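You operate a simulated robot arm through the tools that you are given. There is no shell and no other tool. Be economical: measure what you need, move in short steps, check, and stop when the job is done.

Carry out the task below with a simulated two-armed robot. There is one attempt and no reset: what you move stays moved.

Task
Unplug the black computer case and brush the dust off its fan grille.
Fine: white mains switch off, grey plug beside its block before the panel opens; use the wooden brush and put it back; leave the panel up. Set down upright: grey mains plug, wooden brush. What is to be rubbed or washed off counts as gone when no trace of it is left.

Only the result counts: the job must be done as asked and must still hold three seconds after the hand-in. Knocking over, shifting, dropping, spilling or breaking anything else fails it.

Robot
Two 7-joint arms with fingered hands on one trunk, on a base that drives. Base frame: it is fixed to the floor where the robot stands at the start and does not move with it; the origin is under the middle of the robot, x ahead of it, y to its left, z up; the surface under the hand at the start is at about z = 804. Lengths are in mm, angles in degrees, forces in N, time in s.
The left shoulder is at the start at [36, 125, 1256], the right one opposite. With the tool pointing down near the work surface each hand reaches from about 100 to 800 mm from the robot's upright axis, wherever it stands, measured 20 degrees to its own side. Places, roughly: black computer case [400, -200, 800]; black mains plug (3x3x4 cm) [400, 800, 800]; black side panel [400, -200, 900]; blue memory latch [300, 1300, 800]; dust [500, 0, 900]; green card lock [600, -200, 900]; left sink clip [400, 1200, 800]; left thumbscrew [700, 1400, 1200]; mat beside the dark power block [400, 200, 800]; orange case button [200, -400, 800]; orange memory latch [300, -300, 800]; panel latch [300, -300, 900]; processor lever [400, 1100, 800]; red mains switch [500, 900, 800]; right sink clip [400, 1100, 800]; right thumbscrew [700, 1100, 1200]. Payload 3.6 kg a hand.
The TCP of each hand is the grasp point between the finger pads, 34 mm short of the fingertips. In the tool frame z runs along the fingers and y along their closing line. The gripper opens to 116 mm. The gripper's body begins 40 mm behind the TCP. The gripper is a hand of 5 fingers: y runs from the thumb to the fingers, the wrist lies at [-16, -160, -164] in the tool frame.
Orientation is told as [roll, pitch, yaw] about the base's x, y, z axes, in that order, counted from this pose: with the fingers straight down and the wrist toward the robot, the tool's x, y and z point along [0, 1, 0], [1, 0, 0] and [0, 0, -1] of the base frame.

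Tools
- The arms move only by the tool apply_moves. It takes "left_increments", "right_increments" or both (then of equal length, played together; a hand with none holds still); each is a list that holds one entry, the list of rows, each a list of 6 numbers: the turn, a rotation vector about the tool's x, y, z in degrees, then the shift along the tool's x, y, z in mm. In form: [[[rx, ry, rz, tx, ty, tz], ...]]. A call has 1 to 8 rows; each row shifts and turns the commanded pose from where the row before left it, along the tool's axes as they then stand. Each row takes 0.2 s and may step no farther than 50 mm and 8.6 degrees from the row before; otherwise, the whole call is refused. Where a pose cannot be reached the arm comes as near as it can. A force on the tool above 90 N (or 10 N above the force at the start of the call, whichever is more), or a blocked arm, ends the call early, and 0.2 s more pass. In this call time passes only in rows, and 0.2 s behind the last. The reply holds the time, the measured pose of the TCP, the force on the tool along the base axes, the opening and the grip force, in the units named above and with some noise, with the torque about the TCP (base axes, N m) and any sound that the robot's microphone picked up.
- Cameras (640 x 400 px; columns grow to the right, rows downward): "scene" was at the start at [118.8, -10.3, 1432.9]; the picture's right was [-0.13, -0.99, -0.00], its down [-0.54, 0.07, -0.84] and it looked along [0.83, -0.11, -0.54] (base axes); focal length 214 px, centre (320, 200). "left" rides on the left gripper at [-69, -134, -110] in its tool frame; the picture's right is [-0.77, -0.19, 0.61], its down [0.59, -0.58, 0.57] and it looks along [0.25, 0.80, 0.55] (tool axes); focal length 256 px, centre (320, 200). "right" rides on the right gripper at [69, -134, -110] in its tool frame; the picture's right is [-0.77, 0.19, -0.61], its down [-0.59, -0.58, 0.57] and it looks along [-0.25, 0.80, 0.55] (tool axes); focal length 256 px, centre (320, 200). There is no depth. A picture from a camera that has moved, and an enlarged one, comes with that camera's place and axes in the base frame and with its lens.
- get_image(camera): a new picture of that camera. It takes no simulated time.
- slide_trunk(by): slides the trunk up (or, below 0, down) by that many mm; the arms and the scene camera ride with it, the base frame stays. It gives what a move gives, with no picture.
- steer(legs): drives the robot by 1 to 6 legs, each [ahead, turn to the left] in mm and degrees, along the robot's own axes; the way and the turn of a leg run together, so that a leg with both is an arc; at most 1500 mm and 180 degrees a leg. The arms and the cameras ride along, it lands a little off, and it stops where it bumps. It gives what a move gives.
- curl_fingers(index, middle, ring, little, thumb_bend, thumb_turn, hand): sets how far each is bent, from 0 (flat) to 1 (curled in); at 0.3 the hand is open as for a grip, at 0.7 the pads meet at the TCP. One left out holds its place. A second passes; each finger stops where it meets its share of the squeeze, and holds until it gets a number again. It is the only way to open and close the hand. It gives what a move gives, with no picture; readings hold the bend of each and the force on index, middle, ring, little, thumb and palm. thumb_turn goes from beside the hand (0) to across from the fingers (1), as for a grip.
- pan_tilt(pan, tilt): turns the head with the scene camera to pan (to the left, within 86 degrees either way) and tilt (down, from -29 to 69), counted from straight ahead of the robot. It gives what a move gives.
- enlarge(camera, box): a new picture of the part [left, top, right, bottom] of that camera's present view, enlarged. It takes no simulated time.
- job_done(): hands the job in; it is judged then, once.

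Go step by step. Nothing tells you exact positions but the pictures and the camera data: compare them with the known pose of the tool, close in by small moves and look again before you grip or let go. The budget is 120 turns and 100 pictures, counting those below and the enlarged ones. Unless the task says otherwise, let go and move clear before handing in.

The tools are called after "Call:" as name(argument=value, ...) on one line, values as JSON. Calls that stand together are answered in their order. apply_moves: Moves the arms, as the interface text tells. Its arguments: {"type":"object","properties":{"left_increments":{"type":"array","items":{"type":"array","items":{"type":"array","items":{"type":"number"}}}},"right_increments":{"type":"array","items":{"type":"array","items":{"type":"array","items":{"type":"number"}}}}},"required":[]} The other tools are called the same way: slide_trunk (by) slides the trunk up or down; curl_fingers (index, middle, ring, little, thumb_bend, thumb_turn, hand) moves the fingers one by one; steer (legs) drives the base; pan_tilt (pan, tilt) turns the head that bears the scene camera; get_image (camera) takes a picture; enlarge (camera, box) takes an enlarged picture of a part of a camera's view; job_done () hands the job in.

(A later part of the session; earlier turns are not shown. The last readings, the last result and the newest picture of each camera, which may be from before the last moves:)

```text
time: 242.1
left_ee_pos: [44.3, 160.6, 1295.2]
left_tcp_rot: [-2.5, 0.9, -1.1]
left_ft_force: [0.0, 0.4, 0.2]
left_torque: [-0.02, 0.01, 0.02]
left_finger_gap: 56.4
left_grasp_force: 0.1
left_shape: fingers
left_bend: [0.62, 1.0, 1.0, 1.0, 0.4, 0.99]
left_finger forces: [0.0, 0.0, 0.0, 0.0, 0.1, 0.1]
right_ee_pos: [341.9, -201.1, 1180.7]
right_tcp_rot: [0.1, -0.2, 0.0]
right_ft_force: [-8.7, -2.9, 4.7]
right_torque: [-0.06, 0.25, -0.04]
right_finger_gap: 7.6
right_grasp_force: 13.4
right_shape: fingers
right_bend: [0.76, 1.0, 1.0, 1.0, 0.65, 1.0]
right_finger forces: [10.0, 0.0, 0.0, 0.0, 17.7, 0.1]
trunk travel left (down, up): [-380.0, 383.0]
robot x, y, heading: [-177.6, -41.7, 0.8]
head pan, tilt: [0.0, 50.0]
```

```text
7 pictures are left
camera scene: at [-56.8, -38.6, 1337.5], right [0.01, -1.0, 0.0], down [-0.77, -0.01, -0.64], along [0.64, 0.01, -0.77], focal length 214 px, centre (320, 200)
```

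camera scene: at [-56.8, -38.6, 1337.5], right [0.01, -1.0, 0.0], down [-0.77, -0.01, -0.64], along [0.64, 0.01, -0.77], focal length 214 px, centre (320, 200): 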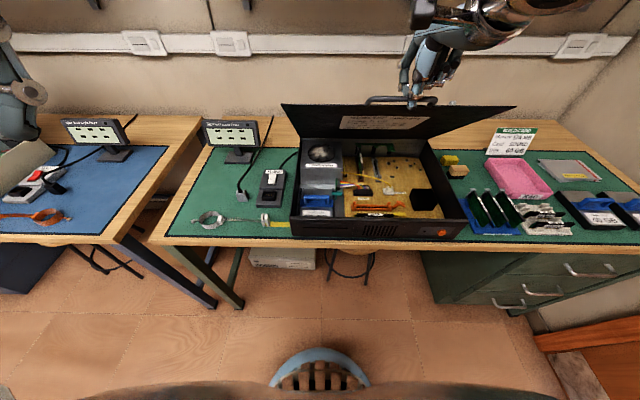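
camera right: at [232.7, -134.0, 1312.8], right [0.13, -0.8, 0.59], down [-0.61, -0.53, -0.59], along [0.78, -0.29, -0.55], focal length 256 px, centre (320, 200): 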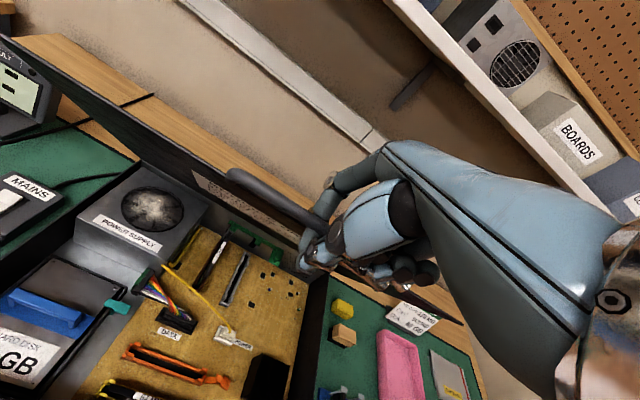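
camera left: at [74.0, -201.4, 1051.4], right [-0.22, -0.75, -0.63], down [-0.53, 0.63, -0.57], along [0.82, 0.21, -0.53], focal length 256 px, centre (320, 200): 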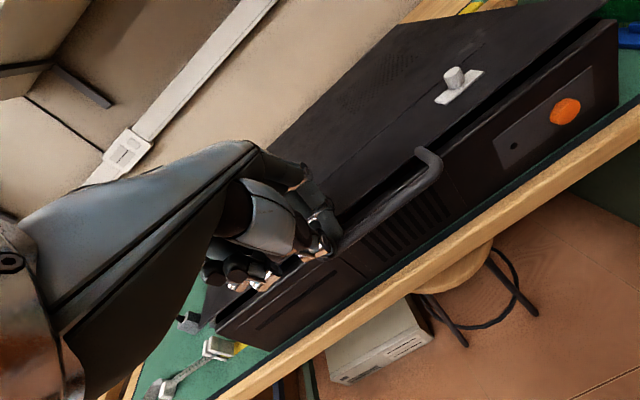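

The panel is held at about 45°, very stable. I continue with the same stepped pattern.

Call:
slide_trunk(by=16)

Call:
steer(legs=[[19, 0]])

Call:
pan_tilt(pan=25, tilt=50)

Call:
slide_trunk(by=15)

Call:
steer(legs=[[20, 0]])

Call:
pan_tilt(pan=0, tilt=50)

Call:
slide_trunk(by=13)

Call:
steer(legs=[[21, 0]])

Call:
pan_tilt(pan=25, tilt=50)

Call:
slide_trunk(by=12)

Call:
steer(legs=[[22, 0]])

Call:
pan_tilt(pan=0, tilt=50)

```text
time: 242.8
left_ee_pos: [48.1, 161.6, 1309.4]
left_tcp_rot: [-2.4, 1.1, -1.2]
left_ft_force: [-0.1, -0.4, 0.5]
left_torque: [0.01, 0.01, 0.0]
left_finger_gap: 56.6
left_grasp_force: 0.0
left_shape: fingers
left_bend: [0.62, 1.0, 1.0, 1.0, 0.4, 0.99]
left_finger forces: [0.1, 0.0, 0.0, 0.1, 0.1, 0.1]
right_ee_pos: [345.7, -201.1, 1194.4]
right_tcp_rot: [0.0, 0.1, -0.1]
right_ft_force: [7.3, -1.0, -12.2]
right_torque: [-0.09, -0.22, -0.1]
right_finger_gap: 7.1
right_grasp_force: 12.3
right_shape: fingers
right_bend: [0.74, 1.0, 1.0, 1.0, 0.67, 1.0]
right_finger forces: [16.9, 0.0, 0.1, 0.0, 7.5, 0.0]
trunk travel left (down, up): [-396.0, 367.0]
robot x, y, heading: [-179.1, -41.6, 0.9]
head pan, tilt: [0.0, 50.0]
```

```text
time: 243.5
left_ee_pos: [61.0, 161.7, 1310.9]
left_tcp_rot: [-2.4, 0.8, -1.0]
left_ft_force: [-0.7, 0.0, 0.4]
left_torque: [-0.02, 0.02, -0.02]
left_finger_gap: 56.6
left_grasp_force: 0.1
left_shape: fingers
left_bend: [0.62, 1.0, 1.0, 1.0, 0.4, 0.99]
left_finger forces: [0.0, 0.1, 0.0, 0.1, 0.0, 0.1]
right_ee_pos: [360.3, -199.5, 1197.9]
right_tcp_rot: [0.0, -0.1, 0.1]
right_ft_force: [-9.5, -4.0, 7.6]
right_torque: [-0.03, 0.35, 0.02]
right_finger_gap: 7.7
right_grasp_force: 14.3
right_shape: fingers
right_bend: [0.77, 1.0, 1.0, 1.0, 0.65, 1.0]
right_finger forces: [10.7, 0.0, 0.0, 0.0, 18.9, 0.0]
trunk travel left (down, up): [-396.0, 367.0]
robot x, y, heading: [-159.5, -44.2, 0.6]
head pan, tilt: [0.0, 50.0]
```

```text
time: 244.4
left_ee_pos: [61.9, 162.0, 1310.6]
left_tcp_rot: [-2.5, 0.8, -1.0]
left_ft_force: [0.3, -1.3, 0.1]
left_torque: [0.03, 0.03, 0.0]
left_finger_gap: 56.5
left_grasp_force: 0.0
left_shape: fingers
left_bend: [0.62, 1.0, 1.0, 1.0, 0.4, 0.99]
left_finger forces: [0.1, 0.0, 0.1, 0.1, 0.0, 0.0]
right_ee_pos: [360.2, -200.7, 1198.0]
right_tcp_rot: [0.0, -0.2, 0.0]
right_ft_force: [-10.1, -4.1, 5.9]
right_torque: [-0.01, 0.3, -0.01]
right_finger_gap: 7.5
right_grasp_force: 14.4
right_shape: fingers
right_bend: [0.77, 1.0, 1.0, 1.0, 0.65, 1.0]
right_finger forces: [10.8, 0.0, 0.0, 0.0, 18.1, 0.0]
trunk travel left (down, up): [-396.0, 367.0]
robot x, y, heading: [-165.2, -47.3, 0.6]
head pan, tilt: [25.0, 50.0]
```

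```text
time: 245.1
left_ee_pos: [66.8, 162.3, 1325.5]
left_tcp_rot: [-2.4, 1.1, -1.0]
left_ft_force: [-0.9, -0.4, 0.4]
left_torque: [0.04, 0.01, 0.04]
left_finger_gap: 56.6
left_grasp_force: 0.0
left_shape: fingers
left_bend: [0.62, 1.0, 1.0, 1.0, 0.4, 0.99]
left_finger forces: [0.0, 0.0, 0.0, 0.0, 0.0, 0.0]
right_ee_pos: [364.7, -200.1, 1209.5]
right_tcp_rot: [0.0, 0.0, 0.1]
right_ft_force: [6.9, -1.9, -11.3]
right_torque: [-0.08, -0.22, -0.09]
right_finger_gap: 7.0
right_grasp_force: 12.1
right_shape: fingers
right_bend: [0.75, 1.0, 1.0, 1.0, 0.67, 1.0]
right_finger forces: [16.5, 0.0, 0.0, 0.0, 8.7, 0.0]
trunk travel left (down, up): [-411.0, 352.0]
robot x, y, heading: [-162.8, -43.1, 1.0]
head pan, tilt: [25.0, 50.0]
```

```text
time: 245.8
left_ee_pos: [80.9, 162.8, 1325.6]
left_tcp_rot: [-2.6, 0.8, -1.0]
left_ft_force: [0.1, 0.1, -1.0]
left_torque: [-0.02, -0.01, 0.04]
left_finger_gap: 56.3
left_grasp_force: 0.1
left_shape: fingers
left_bend: [0.62, 1.0, 1.0, 1.0, 0.4, 0.99]
left_finger forces: [0.1, 0.0, 0.0, 0.1, 0.0, 0.0]
right_ee_pos: [379.8, -199.1, 1213.2]
right_tcp_rot: [0.1, -0.3, 0.0]
right_ft_force: [-11.0, -5.4, 9.2]
right_torque: [-0.08, 0.33, -0.02]
right_finger_gap: 7.6
right_grasp_force: 15.6
right_shape: fingers
right_bend: [0.77, 1.0, 1.0, 1.0, 0.65, 1.0]
right_finger forces: [11.3, 0.1, 0.0, 0.0, 19.6, 0.0]
trunk travel left (down, up): [-411.0, 352.0]
robot x, y, heading: [-140.9, -39.6, 0.8]
head pan, tilt: [25.0, 50.0]
```

```text
time: 246.7
left_ee_pos: [79.9, 162.1, 1326.1]
left_tcp_rot: [-2.5, 0.7, -0.9]
left_ft_force: [0.9, 0.0, 0.1]
left_torque: [0.02, 0.03, 0.01]
left_finger_gap: 56.5
left_grasp_force: 0.0
left_shape: fingers
left_bend: [0.62, 1.0, 1.0, 1.0, 0.4, 0.99]
left_finger forces: [0.1, 0.0, 0.0, 0.0, 0.0, 0.0]
right_ee_pos: [380.9, -199.3, 1214.4]
right_tcp_rot: [0.1, -0.4, 0.1]
right_ft_force: [-9.9, -4.9, 7.4]
right_torque: [-0.07, 0.3, 0.01]
right_finger_gap: 7.6
right_grasp_force: 15.0
right_shape: fingers
right_bend: [0.77, 1.0, 1.0, 1.0, 0.65, 1.0]
right_finger forces: [11.2, 0.0, 0.0, 0.1, 19.0, 0.1]
trunk travel left (down, up): [-411.0, 352.0]
robot x, y, heading: [-140.5, -42.8, 0.6]
head pan, tilt: [0.0, 50.0]
```

```text
time: 247.3
left_ee_pos: [86.3, 162.3, 1338.1]
left_tcp_rot: [-2.5, 0.9, -1.0]
left_ft_force: [0.3, -0.1, 0.4]
left_torque: [0.03, 0.0, 0.01]
left_finger_gap: 56.4
left_grasp_force: 0.0
left_shape: fingers
left_bend: [0.62, 1.0, 1.0, 1.0, 0.4, 0.99]
left_finger forces: [0.1, 0.1, 0.0, 0.1, 0.1, 0.0]
right_ee_pos: [385.0, -201.3, 1223.4]
right_tcp_rot: [0.1, 0.0, 0.0]
right_ft_force: [5.6, -3.4, -12.0]
right_torque: [-0.1, -0.22, -0.09]
right_finger_gap: 6.9
right_grasp_force: 12.6
right_shape: fingers
right_bend: [0.75, 1.0, 1.0, 1.0, 0.66, 1.0]
right_finger forces: [15.5, 0.0, 0.0, 0.1, 10.0, 0.0]
trunk travel left (down, up): [-424.0, 339.0]
robot x, y, heading: [-143.3, -40.6, 1.1]
head pan, tilt: [0.0, 50.0]
```

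```text
time: 248.1
left_ee_pos: [102.8, 162.3, 1339.8]
left_tcp_rot: [-2.5, 0.8, -1.0]
left_ft_force: [0.1, 0.0, -0.3]
left_torque: [0.01, 0.02, -0.03]
left_finger_gap: 56.5
left_grasp_force: 0.0
left_shape: fingers
left_bend: [0.62, 1.0, 1.0, 1.0, 0.4, 0.99]
left_finger forces: [0.0, 0.1, 0.1, 0.0, 0.0, 0.1]
right_ee_pos: [401.7, -198.0, 1227.5]
right_tcp_rot: [0.1, -0.4, 0.2]
right_ft_force: [-10.7, -7.0, 12.0]
right_torque: [-0.04, 0.36, 0.01]
right_finger_gap: 7.8
right_grasp_force: 16.6
right_shape: fingers
right_bend: [0.77, 1.0, 1.0, 1.0, 0.65, 1.0]
right_finger forces: [12.3, 0.0, 0.0, 0.0, 20.6, 0.1]
trunk travel left (down, up): [-424.0, 339.0]
robot x, y, heading: [-121.7, -40.0, 0.3]
head pan, tilt: [0.0, 50.0]
```

```text
time: 249.0
left_ee_pos: [100.7, 162.3, 1339.6]
left_tcp_rot: [-2.5, 0.8, -1.1]
left_ft_force: [-0.6, -0.4, -0.2]
left_torque: [-0.02, -0.02, -0.01]
left_finger_gap: 56.4
left_grasp_force: 0.1
left_shape: fingers
left_bend: [0.62, 1.0, 1.0, 1.0, 0.4, 0.99]
left_finger forces: [0.1, 0.0, 0.0, 0.1, 0.0, 0.0]
right_ee_pos: [401.0, -198.9, 1227.9]
right_tcp_rot: [0.1, -0.4, 0.2]
right_ft_force: [-9.3, -7.5, 9.3]
right_torque: [-0.07, 0.29, 0.0]
right_finger_gap: 7.7
right_grasp_force: 16.0
right_shape: fingers
right_bend: [0.77, 1.0, 1.0, 1.0, 0.65, 1.0]
right_finger forces: [12.3, 0.0, 0.1, 0.0, 19.8, 0.0]
trunk travel left (down, up): [-424.0, 339.0]
robot x, y, heading: [-120.9, -42.5, 0.6]
head pan, tilt: [25.0, 50.0]
```

```text
time: 249.6
left_ee_pos: [106.1, 162.6, 1349.7]
left_tcp_rot: [-2.6, 1.1, -1.0]
left_ft_force: [-0.1, 0.1, 0.3]
left_torque: [0.01, -0.02, 0.02]
left_finger_gap: 56.5
left_grasp_force: 0.1
left_shape: fingers
left_bend: [0.62, 1.0, 1.0, 1.0, 0.4, 0.99]
left_finger forces: [0.0, 0.0, 0.0, 0.0, 0.1, 0.0]
right_ee_pos: [404.1, -199.5, 1235.9]
right_tcp_rot: [0.2, -0.1, 0.2]
right_ft_force: [4.6, -4.5, -11.2]
right_torque: [-0.13, -0.16, -0.1]
right_finger_gap: 7.0
right_grasp_force: 12.6
right_shape: fingers
right_bend: [0.76, 1.0, 1.0, 1.0, 0.66, 1.0]
right_finger forces: [13.6, 0.1, 0.0, 0.1, 11.4, 0.0]
trunk travel left (down, up): [-436.0, 327.0]
robot x, y, heading: [-119.9, -41.8, 0.8]
head pan, tilt: [25.0, 50.0]
```

```text
time: 250.4
left_ee_pos: [125.4, 163.4, 1350.8]
left_tcp_rot: [-2.5, 0.8, -0.9]
left_ft_force: [0.0, 0.9, -0.5]
left_torque: [0.0, 0.01, 0.0]
left_finger_gap: 56.0
left_grasp_force: 0.0
left_shape: fingers
left_bend: [0.62, 1.0, 1.0, 1.0, 0.4, 0.99]
left_finger forces: [0.0, 0.1, 0.0, 0.1, 0.1, 0.0]
right_ee_pos: [425.9, -197.4, 1237.7]
right_tcp_rot: [0.1, -0.3, 0.3]
right_ft_force: [-4.2, -3.5, 3.4]
right_torque: [-0.07, 0.08, -0.01]
right_finger_gap: 4.9
right_grasp_force: 11.0
right_shape: fingers
right_bend: [0.77, 1.0, 1.0, 1.0, 0.66, 1.0]
right_finger forces: [8.2, 0.0, 0.1, 0.0, 12.9, 0.1]
trunk travel left (down, up): [-436.0, 327.0]
robot x, y, heading: [-100.4, -39.4, 0.8]
head pan, tilt: [25.0, 50.0]
```

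```text
time: 251.3
left_ee_pos: [125.9, 162.5, 1350.2]
left_tcp_rot: [-2.5, 0.8, -1.0]
left_ft_force: [0.7, -0.5, 0.1]
left_torque: [0.01, 0.03, 0.0]
left_finger_gap: 56.4
left_grasp_force: 0.2
left_shape: fingers
left_bend: [0.62, 1.0, 1.0, 1.0, 0.4, 0.99]
left_finger forces: [0.1, 0.0, 0.1, 0.1, 0.1, 0.0]
right_ee_pos: [425.2, -198.3, 1238.2]
right_tcp_rot: [0.1, -0.4, 0.2]
right_ft_force: [-3.0, -3.6, 1.1]
right_torque: [-0.04, 0.06, -0.05]
right_finger_gap: 5.1
right_grasp_force: 11.1
right_shape: fingers
right_bend: [0.76, 1.0, 1.0, 1.0, 0.66, 1.0]
right_finger forces: [9.2, 0.1, 0.1, 0.0, 12.8, 0.0]
trunk travel left (down, up): [-436.0, 327.0]
robot x, y, heading: [-96.3, -35.5, 0.7]
head pan, tilt: [0.0, 50.0]
```

About 62° and still calm. I go on with slightly more lift per step.

Call:
slide_trunk(by=14)

Call:
steer(legs=[[19, 0]])

Call:
pan_tilt(pan=25, tilt=50)

Call:
slide_trunk(by=12)

Call:
steer(legs=[[20, 0]])

Call:
pan_tilt(pan=0, tilt=50)

Call:
get_image(camera="scene")

```text
time: 251.9
left_ee_pos: [129.6, 163.0, 1363.7]
left_tcp_rot: [-2.5, 1.1, -0.8]
left_ft_force: [-0.2, -0.1, 0.4]
left_torque: [-0.03, -0.01, 0.01]
left_finger_gap: 56.5
left_grasp_force: 0.0
left_shape: fingers
left_bend: [0.62, 1.0, 1.0, 1.0, 0.4, 0.99]
left_finger forces: [0.0, 0.1, 0.1, 0.0, 0.1, 0.0]
right_ee_pos: [428.0, -198.7, 1250.7]
right_tcp_rot: [0.1, 0.1, 0.2]
right_ft_force: [7.1, -1.6, -17.5]
right_torque: [-0.15, -0.17, -0.09]
right_finger_gap: 6.3
right_grasp_force: 11.0
right_shape: fingers
right_bend: [0.74, 1.0, 1.0, 1.0, 0.67, 1.0]
right_finger forces: [14.8, 0.0, 0.0, 0.0, 7.8, 0.1]
trunk travel left (down, up): [-450.0, 313.0]
robot x, y, heading: [-93.6, -41.7, 0.7]
head pan, tilt: [0.0, 50.0]
```

```text
time: 252.7
left_ee_pos: [144.8, 162.9, 1364.4]
left_tcp_rot: [-2.5, 1.0, -1.0]
left_ft_force: [0.1, 0.4, 0.3]
left_torque: [0.01, 0.0, -0.01]
left_finger_gap: 56.2
left_grasp_force: 0.1
left_shape: fingers
left_bend: [0.62, 1.0, 1.0, 1.0, 0.4, 0.99]
left_finger forces: [0.1, 0.0, 0.0, 0.1, 0.0, 0.0]
right_ee_pos: [445.4, -197.9, 1252.5]
right_tcp_rot: [0.2, -0.4, 0.4]
right_ft_force: [-0.5, -3.2, -1.5]
right_torque: [-0.06, 0.05, -0.03]
right_finger_gap: 4.7
right_grasp_force: 11.3
right_shape: fingers
right_bend: [0.76, 1.0, 1.0, 1.0, 0.67, 1.0]
right_finger forces: [10.9, 0.0, 0.0, 0.0, 11.7, 0.0]
trunk travel left (down, up): [-450.0, 313.0]
robot x, y, heading: [-81.0, -39.9, 0.6]
head pan, tilt: [0.0, 50.0]
```

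```text
time: 253.6
left_ee_pos: [145.7, 162.1, 1364.1]
left_tcp_rot: [-2.5, 0.9, -1.0]
left_ft_force: [-0.4, 0.0, 0.4]
left_torque: [-0.01, 0.02, 0.02]
left_finger_gap: 56.8
left_grasp_force: 0.1
left_shape: fingers
left_bend: [0.62, 1.0, 1.0, 1.0, 0.4, 0.99]
left_finger forces: [0.1, 0.1, 0.1, 0.1, 0.0, 0.0]
right_ee_pos: [445.0, -197.4, 1251.8]
right_tcp_rot: [0.1, -0.3, 0.2]
right_ft_force: [-0.1, -1.7, -5.4]
right_torque: [-0.09, -0.08, -0.04]
right_finger_gap: 4.5
right_grasp_force: 11.9
right_shape: fingers
right_bend: [0.76, 1.0, 1.0, 1.0, 0.67, 1.0]
right_finger forces: [12.6, 0.1, 0.1, 0.1, 11.7, 0.1]
trunk travel left (down, up): [-450.0, 313.0]
robot x, y, heading: [-80.5, -39.6, 0.6]
head pan, tilt: [25.0, 50.0]
```

```text
time: 254.2
left_ee_pos: [146.1, 163.3, 1376.4]
left_tcp_rot: [-2.5, 1.1, -0.9]
left_ft_force: [-0.2, 0.5, 0.5]
left_torque: [0.01, -0.02, -0.01]
left_finger_gap: 56.3
left_grasp_force: 0.2
left_shape: fingers
left_bend: [0.62, 1.0, 1.0, 1.0, 0.4, 0.99]
left_finger forces: [0.1, 0.1, 0.1, 0.0, 0.0, 0.0]
right_ee_pos: [445.1, -196.8, 1263.9]
right_tcp_rot: [0.1, -0.3, 0.4]
right_ft_force: [3.7, -1.9, -11.9]
right_torque: [-0.1, -0.15, -0.08]
right_finger_gap: 6.8
right_grasp_force: 11.8
right_shape: fingers
right_bend: [0.75, 1.0, 1.0, 1.0, 0.67, 1.0]
right_finger forces: [12.8, 0.0, 0.1, 0.0, 11.1, 0.1]
trunk travel left (down, up): [-462.0, 301.0]
robot x, y, heading: [-81.4, -40.4, 0.5]
head pan, tilt: [25.0, 50.0]
```

```text
time: 255.0
left_ee_pos: [163.7, 163.7, 1377.2]
left_tcp_rot: [-2.4, 0.8, -1.1]
left_ft_force: [0.8, -0.8, 0.0]
left_torque: [-0.03, 0.0, 0.0]
left_finger_gap: 56.3
left_grasp_force: 0.1
left_shape: fingers
left_bend: [0.62, 1.0, 1.0, 1.0, 0.4, 0.99]
left_finger forces: [0.0, 0.0, 0.1, 0.0, 0.0, 0.0]
right_ee_pos: [463.4, -195.8, 1266.6]
right_tcp_rot: [0.2, -0.6, 0.3]
right_ft_force: [-4.5, -2.6, 6.9]
right_torque: [-0.05, 0.18, -0.06]
right_finger_gap: 7.4
right_grasp_force: 14.8
right_shape: fingers
right_bend: [0.76, 1.0, 1.0, 1.0, 0.66, 1.0]
right_finger forces: [12.9, 0.1, 0.0, 0.1, 16.1, 0.0]
trunk travel left (down, up): [-462.0, 301.0]
robot x, y, heading: [-64.5, -42.3, 0.9]
head pan, tilt: [25.0, 50.0]
```

```text
time: 255.9
left_ee_pos: [162.5, 162.9, 1376.0]
left_tcp_rot: [-2.5, 0.9, -1.0]
left_ft_force: [0.1, 0.5, 0.0]
left_torque: [-0.03, 0.01, -0.02]
left_finger_gap: 56.3
left_grasp_force: 0.0
left_shape: fingers
left_bend: [0.62, 1.0, 1.0, 1.0, 0.4, 0.99]
left_finger forces: [0.1, 0.0, 0.0, 0.1, 0.0, 0.0]
right_ee_pos: [463.3, -196.1, 1265.7]
right_tcp_rot: [0.2, -0.4, 0.4]
right_ft_force: [-2.7, -2.6, 2.4]
right_torque: [-0.01, 0.08, -0.07]
right_finger_gap: 7.1
right_grasp_force: 14.0
right_shape: fingers
right_bend: [0.76, 1.0, 1.0, 1.0, 0.66, 1.0]
right_finger forces: [12.9, 0.0, 0.0, 0.1, 15.4, 0.0]
trunk travel left (down, up): [-462.0, 301.0]
robot x, y, heading: [-60.7, -42.4, 0.4]
head pan, tilt: [0.0, 50.0]
```

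```text
6 pictures are left
camera scene: at [44.2, -38.0, 1420.1], right [0.01, -1.0, 0.0], down [-0.77, -0.01, -0.64], along [0.64, 0.01, -0.77], focal length 214 px, centre (320, 200)
```

scene: 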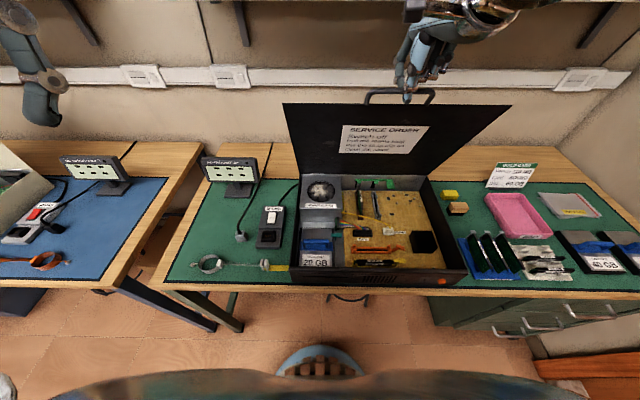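

The panel is at about 67°. I continue to near vertical.

Call:
slide_trunk(by=11)

Call:
steer(legs=[[22, 0]])

Call:
pan_tilt(pan=25, tilt=50)

Call:
slide_trunk(by=9)

Call:
steer(legs=[[23, 0]])

Call:
pan_tilt(pan=0, tilt=50)

Call:
slide_trunk(by=7)

Call:
steer(legs=[[23, 0]])

Call:
pan_tilt(pan=25, tilt=50)

Call:
slide_trunk(by=6)

Call:
steer(legs=[[23, 0]])

Call:
pan_tilt(pan=0, tilt=50)

```text
time: 256.5
left_ee_pos: [166.7, 163.1, 1386.5]
left_tcp_rot: [-2.5, 1.0, -1.1]
left_ft_force: [1.4, 0.9, -1.0]
left_torque: [-0.01, 0.01, 0.0]
left_finger_gap: 56.4
left_grasp_force: 0.1
left_shape: fingers
left_bend: [0.62, 1.0, 1.0, 1.0, 0.4, 0.99]
left_finger forces: [0.0, 0.1, 0.0, 0.0, 0.0, 0.1]
right_ee_pos: [466.2, -197.1, 1273.3]
right_tcp_rot: [0.1, -0.2, 0.3]
right_ft_force: [4.7, -0.6, -15.7]
right_torque: [-0.14, -0.18, -0.09]
right_finger_gap: 7.5
right_grasp_force: 11.8
right_shape: fingers
right_bend: [0.74, 1.0, 1.0, 1.0, 0.66, 1.0]
right_finger forces: [14.7, 0.0, 0.0, 0.0, 8.5, 0.1]
trunk travel left (down, up): [-473.0, 290.0]
robot x, y, heading: [-62.2, -38.9, 0.8]
head pan, tilt: [0.0, 50.0]
```

```text
time: 257.3
left_ee_pos: [185.7, 163.1, 1387.0]
left_tcp_rot: [-2.5, 0.9, -1.0]
left_ft_force: [0.1, -0.1, -0.6]
left_torque: [0.03, 0.03, -0.03]
left_finger_gap: 56.3
left_grasp_force: 0.1
left_shape: fingers
left_bend: [0.62, 1.0, 1.0, 1.0, 0.4, 0.99]
left_finger forces: [0.0, 0.0, 0.1, 0.0, 0.0, 0.2]
right_ee_pos: [486.2, -195.5, 1277.4]
right_tcp_rot: [0.3, -0.6, 0.4]
right_ft_force: [-3.0, -3.8, 3.8]
right_torque: [-0.06, 0.16, -0.11]
right_finger_gap: 7.2
right_grasp_force: 14.0
right_shape: fingers
right_bend: [0.76, 1.0, 1.0, 1.0, 0.66, 1.0]
right_finger forces: [14.0, 0.0, 0.0, 0.0, 14.8, 0.0]
trunk travel left (down, up): [-473.0, 290.0]
robot x, y, heading: [-35.3, -40.2, 0.6]
head pan, tilt: [0.0, 50.0]
```

```text
time: 258.2
left_ee_pos: [185.1, 163.6, 1387.2]
left_tcp_rot: [-2.5, 0.9, -1.0]
left_ft_force: [-0.3, 0.4, 0.0]
left_torque: [0.02, -0.04, 0.01]
left_finger_gap: 56.2
left_grasp_force: 0.0
left_shape: fingers
left_bend: [0.62, 1.0, 1.0, 1.0, 0.4, 0.99]
left_finger forces: [0.1, 0.0, 0.0, 0.0, 0.0, 0.0]
right_ee_pos: [485.9, -195.4, 1278.4]
right_tcp_rot: [0.3, -0.6, 0.3]
right_ft_force: [-1.4, -2.4, 0.4]
right_torque: [-0.05, 0.09, -0.1]
right_finger_gap: 7.1
right_grasp_force: 14.1
right_shape: fingers
right_bend: [0.76, 1.0, 1.0, 1.0, 0.66, 1.0]
right_finger forces: [14.5, 0.0, 0.0, 0.0, 13.8, 0.1]
trunk travel left (down, up): [-473.0, 290.0]
robot x, y, heading: [-41.2, -38.1, 0.7]
head pan, tilt: [25.0, 50.0]
```

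```text
time: 258.8
left_ee_pos: [186.6, 162.9, 1396.8]
left_tcp_rot: [-2.5, 0.9, -0.9]
left_ft_force: [0.5, -0.2, 0.0]
left_torque: [0.01, 0.01, 0.02]
left_finger_gap: 56.8
left_grasp_force: 0.0
left_shape: fingers
left_bend: [0.62, 1.0, 1.0, 1.0, 0.4, 0.99]
left_finger forces: [0.0, 0.1, 0.0, 0.0, 0.0, 0.1]
right_ee_pos: [486.3, -196.7, 1285.1]
right_tcp_rot: [0.2, -0.5, 0.5]
right_ft_force: [0.8, -1.9, -6.0]
right_torque: [-0.04, -0.07, -0.11]
right_finger_gap: 7.7
right_grasp_force: 11.3
right_shape: fingers
right_bend: [0.75, 1.0, 1.0, 1.0, 0.66, 1.0]
right_finger forces: [12.0, 0.1, 0.0, 0.1, 10.7, 0.1]
trunk travel left (down, up): [-482.0, 281.0]
robot x, y, heading: [-37.4, -39.7, 0.7]
head pan, tilt: [25.0, 50.0]
```

```text
time: 259.6
left_ee_pos: [205.9, 164.6, 1396.6]
left_tcp_rot: [-2.6, 0.8, -0.9]
left_ft_force: [0.4, -0.3, 0.0]
left_torque: [0.0, 0.01, 0.01]
left_finger_gap: 56.6
left_grasp_force: 0.1
left_shape: fingers
left_bend: [0.62, 1.0, 1.0, 1.0, 0.4, 0.99]
left_finger forces: [0.1, 0.1, 0.0, 0.1, 0.0, 0.1]
right_ee_pos: [506.5, -193.4, 1289.4]
right_tcp_rot: [0.3, -0.8, 0.4]
right_ft_force: [-6.4, 2.4, 19.3]
right_torque: [0.21, 0.29, -0.03]
right_finger_gap: 3.0
right_grasp_force: 18.2
right_shape: fingers
right_bend: [0.79, 1.0, 1.0, 1.0, 0.67, 1.0]
right_finger forces: [22.5, 0.1, 0.0, 0.0, 13.5, 0.0]
trunk travel left (down, up): [-482.0, 281.0]
robot x, y, heading: [-15.2, -36.8, 0.7]
head pan, tilt: [25.0, 50.0]
```

```text
time: 260.4
left_ee_pos: [205.9, 164.4, 1396.1]
left_tcp_rot: [-2.5, 0.9, -0.9]
left_ft_force: [0.5, 0.0, 0.5]
left_torque: [0.01, 0.03, 0.0]
left_finger_gap: 56.7
left_grasp_force: 0.1
left_shape: fingers
left_bend: [0.62, 1.0, 1.0, 1.0, 0.4, 0.99]
left_finger forces: [0.0, 0.1, 0.1, 0.1, 0.0, 0.0]
right_ee_pos: [506.2, -194.5, 1290.4]
right_tcp_rot: [0.3, -0.9, 0.4]
right_ft_force: [-5.6, 0.8, 12.6]
right_torque: [0.14, 0.15, -0.02]
right_finger_gap: 2.6
right_grasp_force: 14.7
right_shape: fingers
right_bend: [0.79, 1.0, 1.0, 1.0, 0.67, 1.0]
right_finger forces: [17.2, 0.0, 0.0, 0.2, 11.2, 0.1]
trunk travel left (down, up): [-482.0, 281.0]
robot x, y, heading: [-14.0, -42.1, 0.6]
head pan, tilt: [0.0, 50.0]
```

```text
time: 261.0
left_ee_pos: [206.0, 164.4, 1402.1]
left_tcp_rot: [-2.7, 0.9, -0.9]
left_ft_force: [-1.8, 0.0, -0.2]
left_torque: [0.04, -0.04, -0.03]
left_finger_gap: 56.4
left_grasp_force: 0.1
left_shape: fingers
left_bend: [0.62, 1.0, 1.0, 1.0, 0.4, 0.99]
left_finger forces: [0.1, 0.0, 0.1, 0.1, 0.0, 0.1]
right_ee_pos: [507.6, -194.0, 1294.1]
right_tcp_rot: [0.3, -0.6, 0.5]
right_ft_force: [-0.9, 0.4, 0.0]
right_torque: [-0.01, 0.03, 0.01]
right_finger_gap: 1.0
right_grasp_force: 0.1
right_shape: fingers
right_bend: [0.78, 1.0, 1.0, 1.0, 0.67, 1.0]
right_finger forces: [0.0, 0.1, 0.1, 0.1, 0.0, 0.0]
trunk travel left (down, up): [-489.0, 274.0]
robot x, y, heading: [-12.9, -41.8, 0.7]
head pan, tilt: [0.0, 50.0]
```

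```text
time: 261.8
left_ee_pos: [228.7, 165.4, 1403.6]
left_tcp_rot: [-2.5, 0.8, -0.8]
left_ft_force: [0.6, 1.4, 0.2]
left_torque: [0.01, 0.02, 0.01]
left_finger_gap: 56.4
left_grasp_force: 0.0
left_shape: fingers
left_bend: [0.62, 1.0, 1.0, 1.0, 0.4, 0.99]
left_finger forces: [0.0, 0.0, 0.1, 0.1, 0.0, 0.0]
right_ee_pos: [528.9, -193.4, 1295.4]
right_tcp_rot: [0.2, -0.9, 0.5]
right_ft_force: [-2.3, -2.4, 12.7]
right_torque: [0.08, 0.12, 0.02]
right_finger_gap: 2.0
right_grasp_force: 15.8
right_shape: fingers
right_bend: [0.78, 1.0, 1.0, 1.0, 0.67, 1.0]
right_finger forces: [19.1, 0.0, 0.0, 0.1, 11.0, 0.0]
trunk travel left (down, up): [-489.0, 274.0]
robot x, y, heading: [8.2, -36.9, 0.6]
head pan, tilt: [0.0, 50.0]
```

```text
time: 262.7
left_ee_pos: [227.5, 165.7, 1404.8]
left_tcp_rot: [-2.5, 0.8, -1.0]
left_ft_force: [0.5, -0.1, 0.0]
left_torque: [-0.05, 0.01, 0.01]
left_finger_gap: 56.2
left_grasp_force: 0.0
left_shape: fingers
left_bend: [0.62, 1.0, 1.0, 1.0, 0.4, 0.99]
left_finger forces: [0.0, 0.0, 0.1, 0.0, 0.0, 0.0]
right_ee_pos: [530.1, -192.7, 1296.5]
right_tcp_rot: [0.4, -1.0, 0.5]
right_ft_force: [-3.4, -1.4, 9.2]
right_torque: [0.08, 0.08, 0.03]
right_finger_gap: 1.8
right_grasp_force: 13.5
right_shape: fingers
right_bend: [0.78, 1.0, 1.0, 1.0, 0.67, 1.0]
right_finger forces: [15.4, 0.0, 0.1, 0.0, 9.6, 0.0]
trunk travel left (down, up): [-489.0, 274.0]
robot x, y, heading: [4.6, -39.2, 0.5]
head pan, tilt: [25.0, 50.0]
```

```text
time: 263.2
left_ee_pos: [230.4, 164.8, 1409.4]
left_tcp_rot: [-2.5, 0.9, -0.7]
left_ft_force: [-0.2, 0.1, -0.2]
left_torque: [0.01, -0.04, -0.03]
left_finger_gap: 56.4
left_grasp_force: 0.1
left_shape: fingers
left_bend: [0.62, 1.0, 1.0, 1.0, 0.4, 0.99]
left_finger forces: [0.0, 0.0, 0.1, 0.1, 0.0, 0.1]
right_ee_pos: [530.9, -192.9, 1300.9]
right_tcp_rot: [0.3, -0.8, 0.6]
right_ft_force: [-1.2, 0.0, -0.6]
right_torque: [0.0, -0.04, 0.03]
right_finger_gap: 1.3
right_grasp_force: 0.0
right_shape: fingers
right_bend: [0.77, 1.0, 1.0, 1.0, 0.67, 1.0]
right_finger forces: [0.0, 0.0, 0.0, 0.1, 0.1, 0.1]
trunk travel left (down, up): [-495.0, 268.0]
robot x, y, heading: [2.3, -35.6, 0.9]
head pan, tilt: [25.0, 50.0]
```

```text
time: 264.0
left_ee_pos: [249.1, 165.4, 1410.1]
left_tcp_rot: [-2.6, 0.7, -0.9]
left_ft_force: [-0.7, 0.3, -0.7]
left_torque: [0.0, -0.03, 0.01]
left_finger_gap: 56.5
left_grasp_force: 0.2
left_shape: fingers
left_bend: [0.62, 1.0, 1.0, 1.0, 0.4, 0.99]
left_finger forces: [0.0, 0.0, 0.0, 0.1, 0.0, 0.0]
right_ee_pos: [550.8, -193.1, 1301.9]
right_tcp_rot: [0.2, -0.9, 0.7]
right_ft_force: [-1.0, -0.6, 2.8]
right_torque: [0.03, 0.02, 0.0]
right_finger_gap: 1.3
right_grasp_force: 0.1
right_shape: fingers
right_bend: [0.78, 1.0, 1.0, 1.0, 0.68, 1.0]
right_finger forces: [0.1, 0.1, 0.0, 0.0, 0.1, 0.0]
trunk travel left (down, up): [-495.0, 268.0]
robot x, y, heading: [28.0, -40.7, 0.8]
head pan, tilt: [25.0, 50.0]
```

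```text
time: 264.9
left_ee_pos: [250.7, 165.6, 1409.6]
left_tcp_rot: [-2.6, 0.8, -0.9]
left_ft_force: [0.8, -0.4, -0.8]
left_torque: [-0.02, -0.02, -0.01]
left_finger_gap: 56.4
left_grasp_force: 0.1
left_shape: fingers
left_bend: [0.62, 1.0, 1.0, 1.0, 0.4, 0.99]
left_finger forces: [0.0, 0.0, 0.0, 0.1, 0.0, 0.1]
right_ee_pos: [551.6, -193.7, 1301.2]
right_tcp_rot: [0.4, -0.8, 0.6]
right_ft_force: [-1.5, -0.5, 7.1]
right_torque: [0.08, 0.08, -0.01]
right_finger_gap: 1.3
right_grasp_force: 6.5
right_shape: fingers
right_bend: [0.78, 1.0, 1.0, 1.0, 0.68, 1.0]
right_finger forces: [14.2, 0.1, 0.1, 0.0, 0.0, 0.0]
trunk travel left (down, up): [-495.0, 268.0]
robot x, y, heading: [26.7, -37.4, 1.0]
head pan, tilt: [0.0, 50.0]
```

The bar slipped from the pinch but the fingertips still seem to rest on it. I look at the panel.

Call:
get_image(camera="scene")

```text
5 pictures are left
camera scene: at [127.1, -36.3, 1453.4], right [0.02, -1.0, 0.0], down [-0.77, -0.01, -0.64], along [0.64, 0.01, -0.77], focal length 214 px, centre (320, 200)
```

scene: 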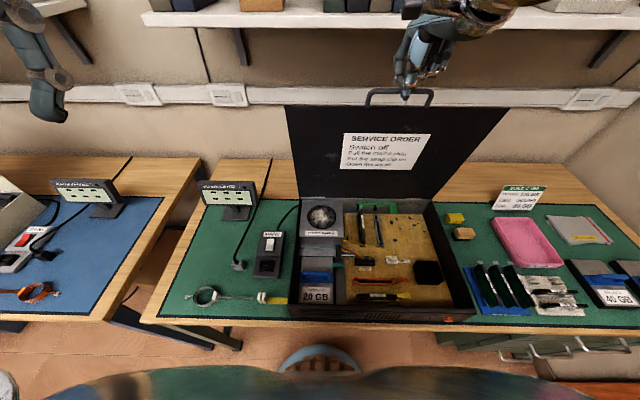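

The panel stands at about 81°, leaning on the fingers. I push it gently past vertical with the arm.

Call:
apply_moves(right_increments=[[[0, 0, 0, 0, 8, 0], [0, 0, 0, 0, 8, 0], [0, 0, 0, 0, 8, 0], [0, 0, 0, 0, 8, 0], [0, 0, 0, 0, 8, 0], [0, 0, 0, 0, 8, 0], [0, 0, 0, 0, 8, 0], [0, 0, 0, 0, 8, 0]]])

Call:
apply_moves(right_increments=[[[0, 0, 0, 0, 8, 0], [0, 0, 0, 0, 8, 0], [0, 0, 0, 0, 8, 0], [0, 0, 0, 0, 8, 0]]])

```text
time: 266.7
left_ee_pos: [249.9, 164.7, 1410.3]
left_tcp_rot: [-2.5, 0.8, -0.9]
left_ft_force: [-0.6, -0.3, 0.4]
left_torque: [0.01, -0.02, 0.0]
left_finger_gap: 56.5
left_grasp_force: 0.0
left_shape: fingers
left_bend: [0.62, 1.0, 1.0, 1.0, 0.4, 0.99]
left_finger forces: [0.0, 0.1, 0.0, 0.0, 0.0, 0.1]
right_ee_pos: [615.1, -192.8, 1305.3]
right_tcp_rot: [0.5, -1.1, 0.5]
right_ft_force: [1.6, -5.4, 25.8]
right_torque: [0.13, 0.03, -0.1]
right_finger_gap: 2.8
right_grasp_force: 19.6
right_shape: fingers
right_bend: [0.79, 1.0, 1.0, 1.0, 0.68, 1.0]
right_finger forces: [28.4, 0.0, 0.1, 0.0, 10.1, 0.0]
trunk travel left (down, up): [-495.0, 268.0]
robot x, y, heading: [27.6, -42.0, 0.5]
head pan, tilt: [0.0, 50.0]
```

```text
time: 267.7
left_ee_pos: [250.1, 165.2, 1410.0]
left_tcp_rot: [-2.6, 0.8, -0.8]
left_ft_force: [-0.2, 0.0, 0.0]
left_torque: [-0.03, 0.04, -0.01]
left_finger_gap: 56.4
left_grasp_force: 0.0
left_shape: fingers
left_bend: [0.62, 1.0, 1.0, 1.0, 0.4, 0.99]
left_finger forces: [0.0, 0.0, 0.0, 0.0, 0.0, 0.1]
right_ee_pos: [621.6, -192.0, 1303.7]
right_tcp_rot: [0.3, -1.0, 0.5]
right_ft_force: [2.0, -3.4, 26.9]
right_torque: [0.18, -0.04, -0.09]
right_finger_gap: 3.2
right_grasp_force: 20.6
right_shape: fingers
right_bend: [0.8, 1.0, 1.0, 1.0, 0.68, 1.0]
right_finger forces: [31.3, 0.0, 0.0, 0.1, 9.4, 0.0]
right hand out of reach, approached as far as the arm can: row 2, 3, 4
trunk travel left (down, up): [-495.0, 268.0]
robot x, y, heading: [27.9, -38.5, 0.9]
head pan, tilt: [0.0, 50.0]
```

The panel should be at about vertical. I lift the hand straight up off the bar and see whether it stays.

Call:
apply_moves(right_increments=[[[0, 0, 0, 0, 0, -8], [0, 0, 0, 0, 0, -12], [0, 0, 0, 0, 0, -20], [0, 0, 0, 0, -10, -20], [0, 0, 0, 0, -25, -10], [0, 0, 0, 0, -25, 0]]])

Call:
pan_tilt(pan=-10, tilt=50)

Call:
get_image(camera="scene")

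```text
time: 269.1
left_ee_pos: [251.4, 164.4, 1408.9]
left_tcp_rot: [-2.5, 0.8, -0.9]
left_ft_force: [-0.4, -0.2, 0.3]
left_torque: [0.0, -0.03, 0.05]
left_finger_gap: 56.2
left_grasp_force: 0.0
left_shape: fingers
left_bend: [0.62, 1.0, 1.0, 1.0, 0.4, 0.99]
left_finger forces: [0.0, 0.0, 0.0, 0.0, 0.0, 0.0]
right_ee_pos: [562.8, -197.4, 1363.9]
right_tcp_rot: [0.2, -0.8, 0.6]
right_ft_force: [0.3, -0.7, -0.7]
right_torque: [0.03, -0.01, -0.03]
right_finger_gap: 1.0
right_grasp_force: 0.2
right_shape: fingers
right_bend: [0.78, 1.0, 1.0, 1.0, 0.68, 1.0]
right_finger forces: [0.1, 0.1, 0.0, 0.0, 0.0, 0.0]
right hand out of reach, approached as far as the arm can: row 3
trunk travel left (down, up): [-495.0, 268.0]
robot x, y, heading: [29.0, -42.1, 0.6]
head pan, tilt: [0.0, 50.0]
```

```text
time: 269.9
left_ee_pos: [251.9, 166.5, 1409.2]
left_tcp_rot: [-2.5, 0.9, -0.8]
left_ft_force: [-1.2, -0.3, -0.4]
left_torque: [0.0, 0.02, -0.03]
left_finger_gap: 56.2
left_grasp_force: 0.0
left_shape: fingers
left_bend: [0.62, 1.0, 1.0, 1.0, 0.4, 0.99]
left_finger forces: [0.0, 0.1, 0.0, 0.1, 0.1, 0.0]
right_ee_pos: [565.1, -196.4, 1363.5]
right_tcp_rot: [0.2, -0.8, 0.8]
right_ft_force: [0.4, 0.3, 0.6]
right_torque: [0.03, 0.03, -0.02]
right_finger_gap: 1.2
right_grasp_force: 0.1
right_shape: fingers
right_bend: [0.77, 1.0, 1.0, 1.0, 0.68, 1.0]
right_finger forces: [0.1, 0.1, 0.1, 0.1, 0.0, 0.1]
trunk travel left (down, up): [-495.0, 268.0]
robot x, y, heading: [27.2, -39.6, 0.7]
head pan, tilt: [-10.0, 50.0]
```

```text
4 pictures are left
camera scene: at [127.4, -49.8, 1453.2], right [-0.16, -0.99, 0.0], down [-0.76, 0.12, -0.64], along [0.63, -0.1, -0.77], focal length 214 px, centre (320, 200)
```

scene: 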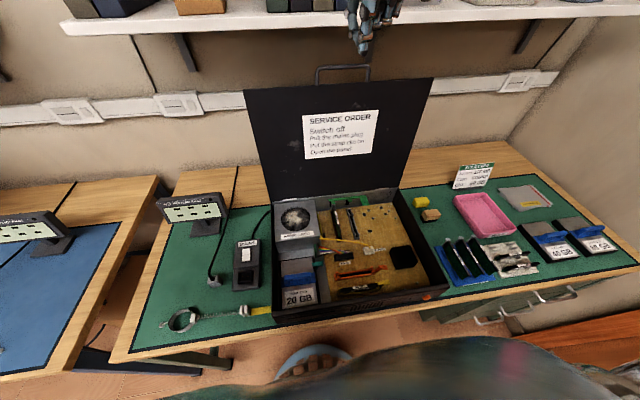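

The panel stays up by itself. I take a close look at the brush and sponge to plan the grasp.

Call:
enlarge(camera="scene", box=[385, 180, 465, 240])

```text
6.67 times, centred on (425, 210) of scene
camera zoom: at [127.4, -49.8, 1453.2], right [-0.16, -0.99, 0.0], down [-0.76, 0.12, -0.64], along [0.63, -0.1, -0.77], focal length 1430 px, centre (-380, 133)
```

zoom: 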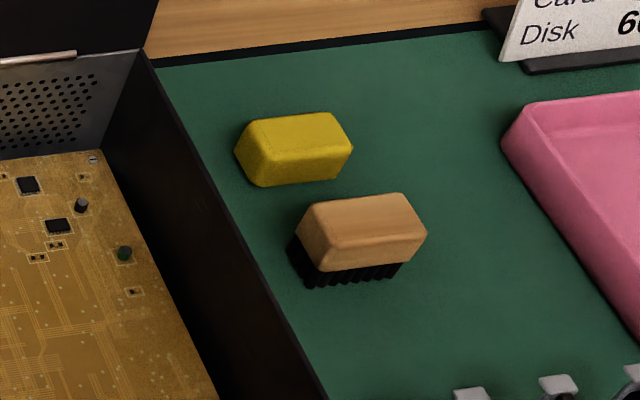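

The brush is 28×50 mm centred at about (507,−512), top z≈840, with 39 mm free before the sponge, so a yaw-0 grip works. I move the right hand there.

Call:
curl_fingers(hand="right", index=0.52, middle=0.55, thumb_bend=0.45)

Call:
apply_moves(right_increments=[[[0, 0, 0, -39, -7, 0], [0, 0, 0, -39, -7, 0], [0, 0, 0, -39, -7, 0], [0, 0, 0, -39, -7, 0], [0, 0, 0, -39, -7, 0], [0, 0, 0, -39, -7, 0], [0, 0, 0, -39, -8, 0], [0, 0, 0, -43, -8, 0]]])

Call:
apply_moves(right_increments=[[[0, 0, 0, 0, 0, 40], [0, 0, 0, 0, 0, 45], [0, 0, 0, 0, 0, 45], [0, 0, 0, 0, 0, 45], [0, 0, 0, 0, 0, 45], [0, 0, 0, 0, 0, 45], [0, 0, 0, 0, 0, 45], [0, 0, 0, 0, 0, 45]]])

Call:
apply_moves(right_increments=[[[0, 0, 0, 0, 0, 30], [0, 0, 0, 0, 0, 25], [0, 0, 0, 0, 0, 0], [0, 0, 0, 0, 0, 0], [0, 0, 0, 0, 0, 0]]])

```text
time: 270.9
left_ee_pos: [251.0, 165.9, 1409.2]
left_tcp_rot: [-2.5, 1.0, -0.8]
left_ft_force: [0.4, -0.9, 1.4]
left_torque: [0.02, 0.04, -0.01]
left_finger_gap: 56.4
left_grasp_force: 0.0
left_shape: fingers
left_bend: [0.62, 1.0, 1.0, 1.0, 0.4, 0.99]
left_finger forces: [0.1, 0.0, 0.0, 0.0, 0.0, 0.0]
right_ee_pos: [563.3, -196.2, 1363.2]
right_tcp_rot: [0.3, -0.7, 0.5]
right_ft_force: [-0.2, -0.1, -0.6]
right_torque: [0.01, 0.0, 0.02]
right_finger_gap: 63.3
right_grasp_force: 0.0
right_shape: fingers
right_bend: [0.52, 0.55, 1.0, 1.0, 0.45, 0.99]
right_finger forces: [0.0, 0.1, 0.0, 0.1, 0.0, 0.0]
trunk travel left (down, up): [-495.0, 268.0]
robot x, y, heading: [27.9, -40.2, 0.8]
head pan, tilt: [-10.0, 50.0]
```

```text
time: 272.6
left_ee_pos: [252.3, 164.5, 1409.3]
left_tcp_rot: [-2.4, 0.9, -1.0]
left_ft_force: [-0.3, -0.9, 0.3]
left_torque: [0.0, 0.03, -0.02]
left_finger_gap: 56.4
left_grasp_force: 0.0
left_shape: fingers
left_bend: [0.62, 1.0, 1.0, 1.0, 0.4, 0.99]
left_finger forces: [0.0, 0.1, 0.0, 0.1, 0.0, 0.0]
right_ee_pos: [511.0, -511.4, 1359.5]
right_tcp_rot: [0.5, -0.6, 0.5]
right_ft_force: [0.2, -0.1, 0.3]
right_torque: [0.04, 0.0, -0.02]
right_finger_gap: 63.5
right_grasp_force: 0.1
right_shape: fingers
right_bend: [0.52, 0.55, 1.0, 1.0, 0.45, 0.99]
right_finger forces: [0.0, 0.0, 0.1, 0.0, 0.0, 0.0]
right hand out of reach, approached as far as the arm can: row 8
trunk travel left (down, up): [-495.0, 268.0]
robot x, y, heading: [31.8, -37.0, 0.7]
head pan, tilt: [-10.0, 50.0]
```

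```text
time: 274.4
left_ee_pos: [252.5, 164.9, 1409.3]
left_tcp_rot: [-2.5, 1.0, -0.8]
left_ft_force: [-0.3, 0.0, -0.5]
left_torque: [-0.01, -0.01, 0.02]
left_finger_gap: 56.4
left_grasp_force: 0.0
left_shape: fingers
left_bend: [0.62, 1.0, 1.0, 1.0, 0.4, 0.99]
left_finger forces: [0.0, 0.0, 0.0, 0.0, 0.0, 0.1]
right_ee_pos: [516.3, -506.9, 1004.6]
right_tcp_rot: [0.4, -0.9, 0.5]
right_ft_force: [0.9, 0.0, -0.4]
right_torque: [0.03, -0.02, 0.01]
right_finger_gap: 63.1
right_grasp_force: 0.1
right_shape: fingers
right_bend: [0.52, 0.55, 1.0, 1.0, 0.45, 0.99]
right_finger forces: [0.0, 0.1, 0.0, 0.1, 0.0, 0.1]
trunk travel left (down, up): [-495.0, 268.0]
robot x, y, heading: [25.0, -36.9, 0.8]
head pan, tilt: [-10.0, 50.0]
```

```text
time: 275.6
left_ee_pos: [251.8, 165.7, 1409.4]
left_tcp_rot: [-2.5, 0.9, -0.9]
left_ft_force: [-0.4, -0.2, 0.1]
left_torque: [-0.01, 0.02, 0.02]
left_finger_gap: 56.4
left_grasp_force: 0.1
left_shape: fingers
left_bend: [0.62, 1.0, 1.0, 1.0, 0.4, 0.99]
left_finger forces: [0.1, 0.0, 0.0, 0.0, 0.1, 0.1]
right_ee_pos: [516.2, -506.4, 950.7]
right_tcp_rot: [0.3, -0.6, 0.5]
right_ft_force: [-0.1, 0.2, -0.6]
right_torque: [-0.02, 0.0, -0.02]
right_finger_gap: 63.1
right_grasp_force: 0.1
right_shape: fingers
right_bend: [0.52, 0.55, 1.0, 1.0, 0.45, 0.99]
right_finger forces: [0.1, 0.1, 0.0, 0.1, 0.1, 0.0]
trunk travel left (down, up): [-495.0, 268.0]
robot x, y, heading: [28.7, -38.0, 0.6]
head pan, tilt: [-10.0, 50.0]
```

Well reached. I align over the brush, go to z≈890 and check with the hand camera.

Call:
apply_moves(right_increments=[[[0, 0, 0, -3, -5, 15], [0, 0, 0, -3, -6, 20], [0, 0, 0, 0, 0, 20], [0, 0, 0, 0, 0, 5], [0, 0, 0, 0, 0, 0]]])

Call:
enlarge(camera="right", box=[220, 160, 400, 320])

```text
time: 276.9
left_ee_pos: [251.7, 164.8, 1409.5]
left_tcp_rot: [-2.4, 0.9, -0.8]
left_ft_force: [-0.3, 0.0, 0.6]
left_torque: [0.03, -0.01, -0.02]
left_finger_gap: 56.6
left_grasp_force: 0.1
left_shape: fingers
left_bend: [0.62, 1.0, 1.0, 1.0, 0.4, 0.99]
left_finger forces: [0.0, 0.1, 0.0, 0.1, 0.0, 0.0]
right_ee_pos: [506.5, -513.7, 890.5]
right_tcp_rot: [0.4, -0.9, 0.5]
right_ft_force: [0.6, -0.4, 0.0]
right_torque: [-0.02, 0.01, 0.0]
right_finger_gap: 63.3
right_grasp_force: 0.0
right_shape: fingers
right_bend: [0.52, 0.55, 1.0, 1.0, 0.45, 0.99]
right_finger forces: [0.1, 0.0, 0.0, 0.0, 0.0, 0.1]
trunk travel left (down, up): [-495.0, 268.0]
robot x, y, heading: [25.9, -46.3, 0.8]
head pan, tilt: [-10.0, 50.0]
```

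```text
2.50 times, centred on (310, 240) of right
camera zoom: at [371.4, -446.9, 998.7], right [0.19, -0.77, 0.61], down [-0.56, -0.59, -0.58], along [0.8, -0.24, -0.54], focal length 640 px, centre (345, 100)
```

zoom: 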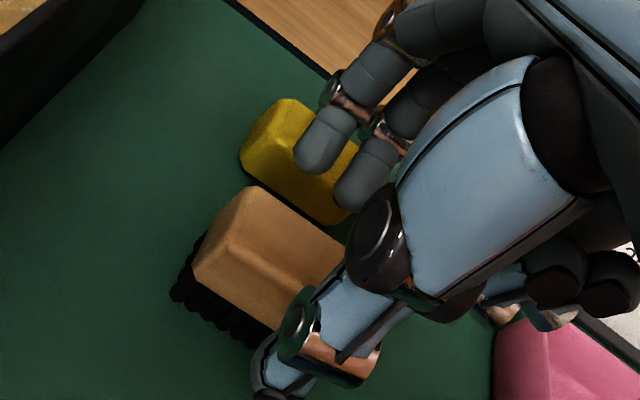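

Aligned, and fingers clear the sponge. I descend to z≈852, close, and lift.

Call:
apply_moves(right_increments=[[[0, 0, 0, 0, 0, 12], [0, 0, 0, 0, 0, 12], [0, 0, 0, 0, 0, 10], [0, 0, 0, 0, 0, 4], [0, 0, 0, 0, 0, 0]]])

Call:
curl_fingers(hand="right", index=0.75, middle=0.75, thumb_bend=0.75)

Call:
apply_moves(right_increments=[[[0, 0, 0, 0, 0, -8], [0, 0, 0, 0, 0, -12], [0, 0, 0, 0, 0, -20], [0, 0, 0, 0, 0, -30], [0, 0, 0, 0, 0, -30], [0, 0, 0, 0, 0, -30]]])

```text
time: 278.1
left_ee_pos: [250.8, 164.5, 1409.9]
left_tcp_rot: [-2.4, 0.9, -0.8]
left_ft_force: [-0.1, -0.2, -0.5]
left_torque: [0.03, 0.03, 0.01]
left_finger_gap: 56.6
left_grasp_force: 0.1
left_shape: fingers
left_bend: [0.62, 1.0, 1.0, 1.0, 0.4, 0.99]
left_finger forces: [0.0, 0.1, 0.0, 0.0, 0.1, 0.0]
right_ee_pos: [506.1, -512.6, 851.8]
right_tcp_rot: [0.3, -0.6, 0.6]
right_ft_force: [-0.4, -0.4, 0.5]
right_torque: [-0.01, 0.0, 0.01]
right_finger_gap: 63.4
right_grasp_force: 0.1
right_shape: fingers
right_bend: [0.52, 0.55, 1.0, 1.0, 0.45, 0.99]
right_finger forces: [0.0, 0.1, 0.1, 0.0, 0.0, 0.0]
trunk travel left (down, up): [-495.0, 268.0]
robot x, y, heading: [27.3, -40.8, 0.7]
head pan, tilt: [-10.0, 50.0]
```

```text
time: 279.1
left_ee_pos: [251.5, 164.7, 1410.1]
left_tcp_rot: [-2.5, 0.7, -0.8]
left_ft_force: [0.8, 0.2, -0.2]
left_torque: [-0.01, 0.0, -0.02]
left_finger_gap: 56.4
left_grasp_force: 0.1
left_shape: fingers
left_bend: [0.62, 1.0, 1.0, 1.0, 0.4, 0.99]
left_finger forces: [0.1, 0.0, 0.0, 0.0, 0.2, 0.1]
right_ee_pos: [506.3, -513.4, 852.7]
right_tcp_rot: [0.3, -0.6, 0.6]
right_ft_force: [1.2, 1.1, -0.5]
right_torque: [-0.02, 0.0, 0.01]
right_finger_gap: 29.5
right_grasp_force: 31.0
right_shape: fingers
right_bend: [0.66, 0.65, 1.0, 1.0, 0.58, 1.0]
right_finger forces: [15.3, 15.4, 0.1, 0.0, 30.6, 0.0]
trunk travel left (down, up): [-495.0, 268.0]
robot x, y, heading: [27.8, -40.5, 0.9]
head pan, tilt: [-10.0, 50.0]
```

```text
time: 280.4
left_ee_pos: [251.3, 165.6, 1408.9]
left_tcp_rot: [-2.5, 0.9, -0.7]
left_ft_force: [0.0, 0.7, 1.2]
left_torque: [0.01, 0.0, -0.01]
left_finger_gap: 56.4
left_grasp_force: 0.1
left_shape: fingers
left_bend: [0.62, 1.0, 1.0, 1.0, 0.4, 0.99]
left_finger forces: [0.1, 0.0, 0.0, 0.0, 0.1, 0.0]
right_ee_pos: [504.9, -512.0, 982.1]
right_tcp_rot: [0.3, -0.7, 0.7]
right_ft_force: [-0.1, 0.3, -1.0]
right_torque: [-0.05, 0.0, 0.02]
right_finger_gap: 29.7
right_grasp_force: 30.9
right_shape: fingers
right_bend: [0.66, 0.65, 1.0, 1.0, 0.58, 1.0]
right_finger forces: [15.2, 15.3, 0.0, 0.0, 30.7, 0.0]
trunk travel left (down, up): [-495.0, 268.0]
robot x, y, heading: [27.9, -40.8, 1.0]
head pan, tilt: [-10.0, 50.0]
```

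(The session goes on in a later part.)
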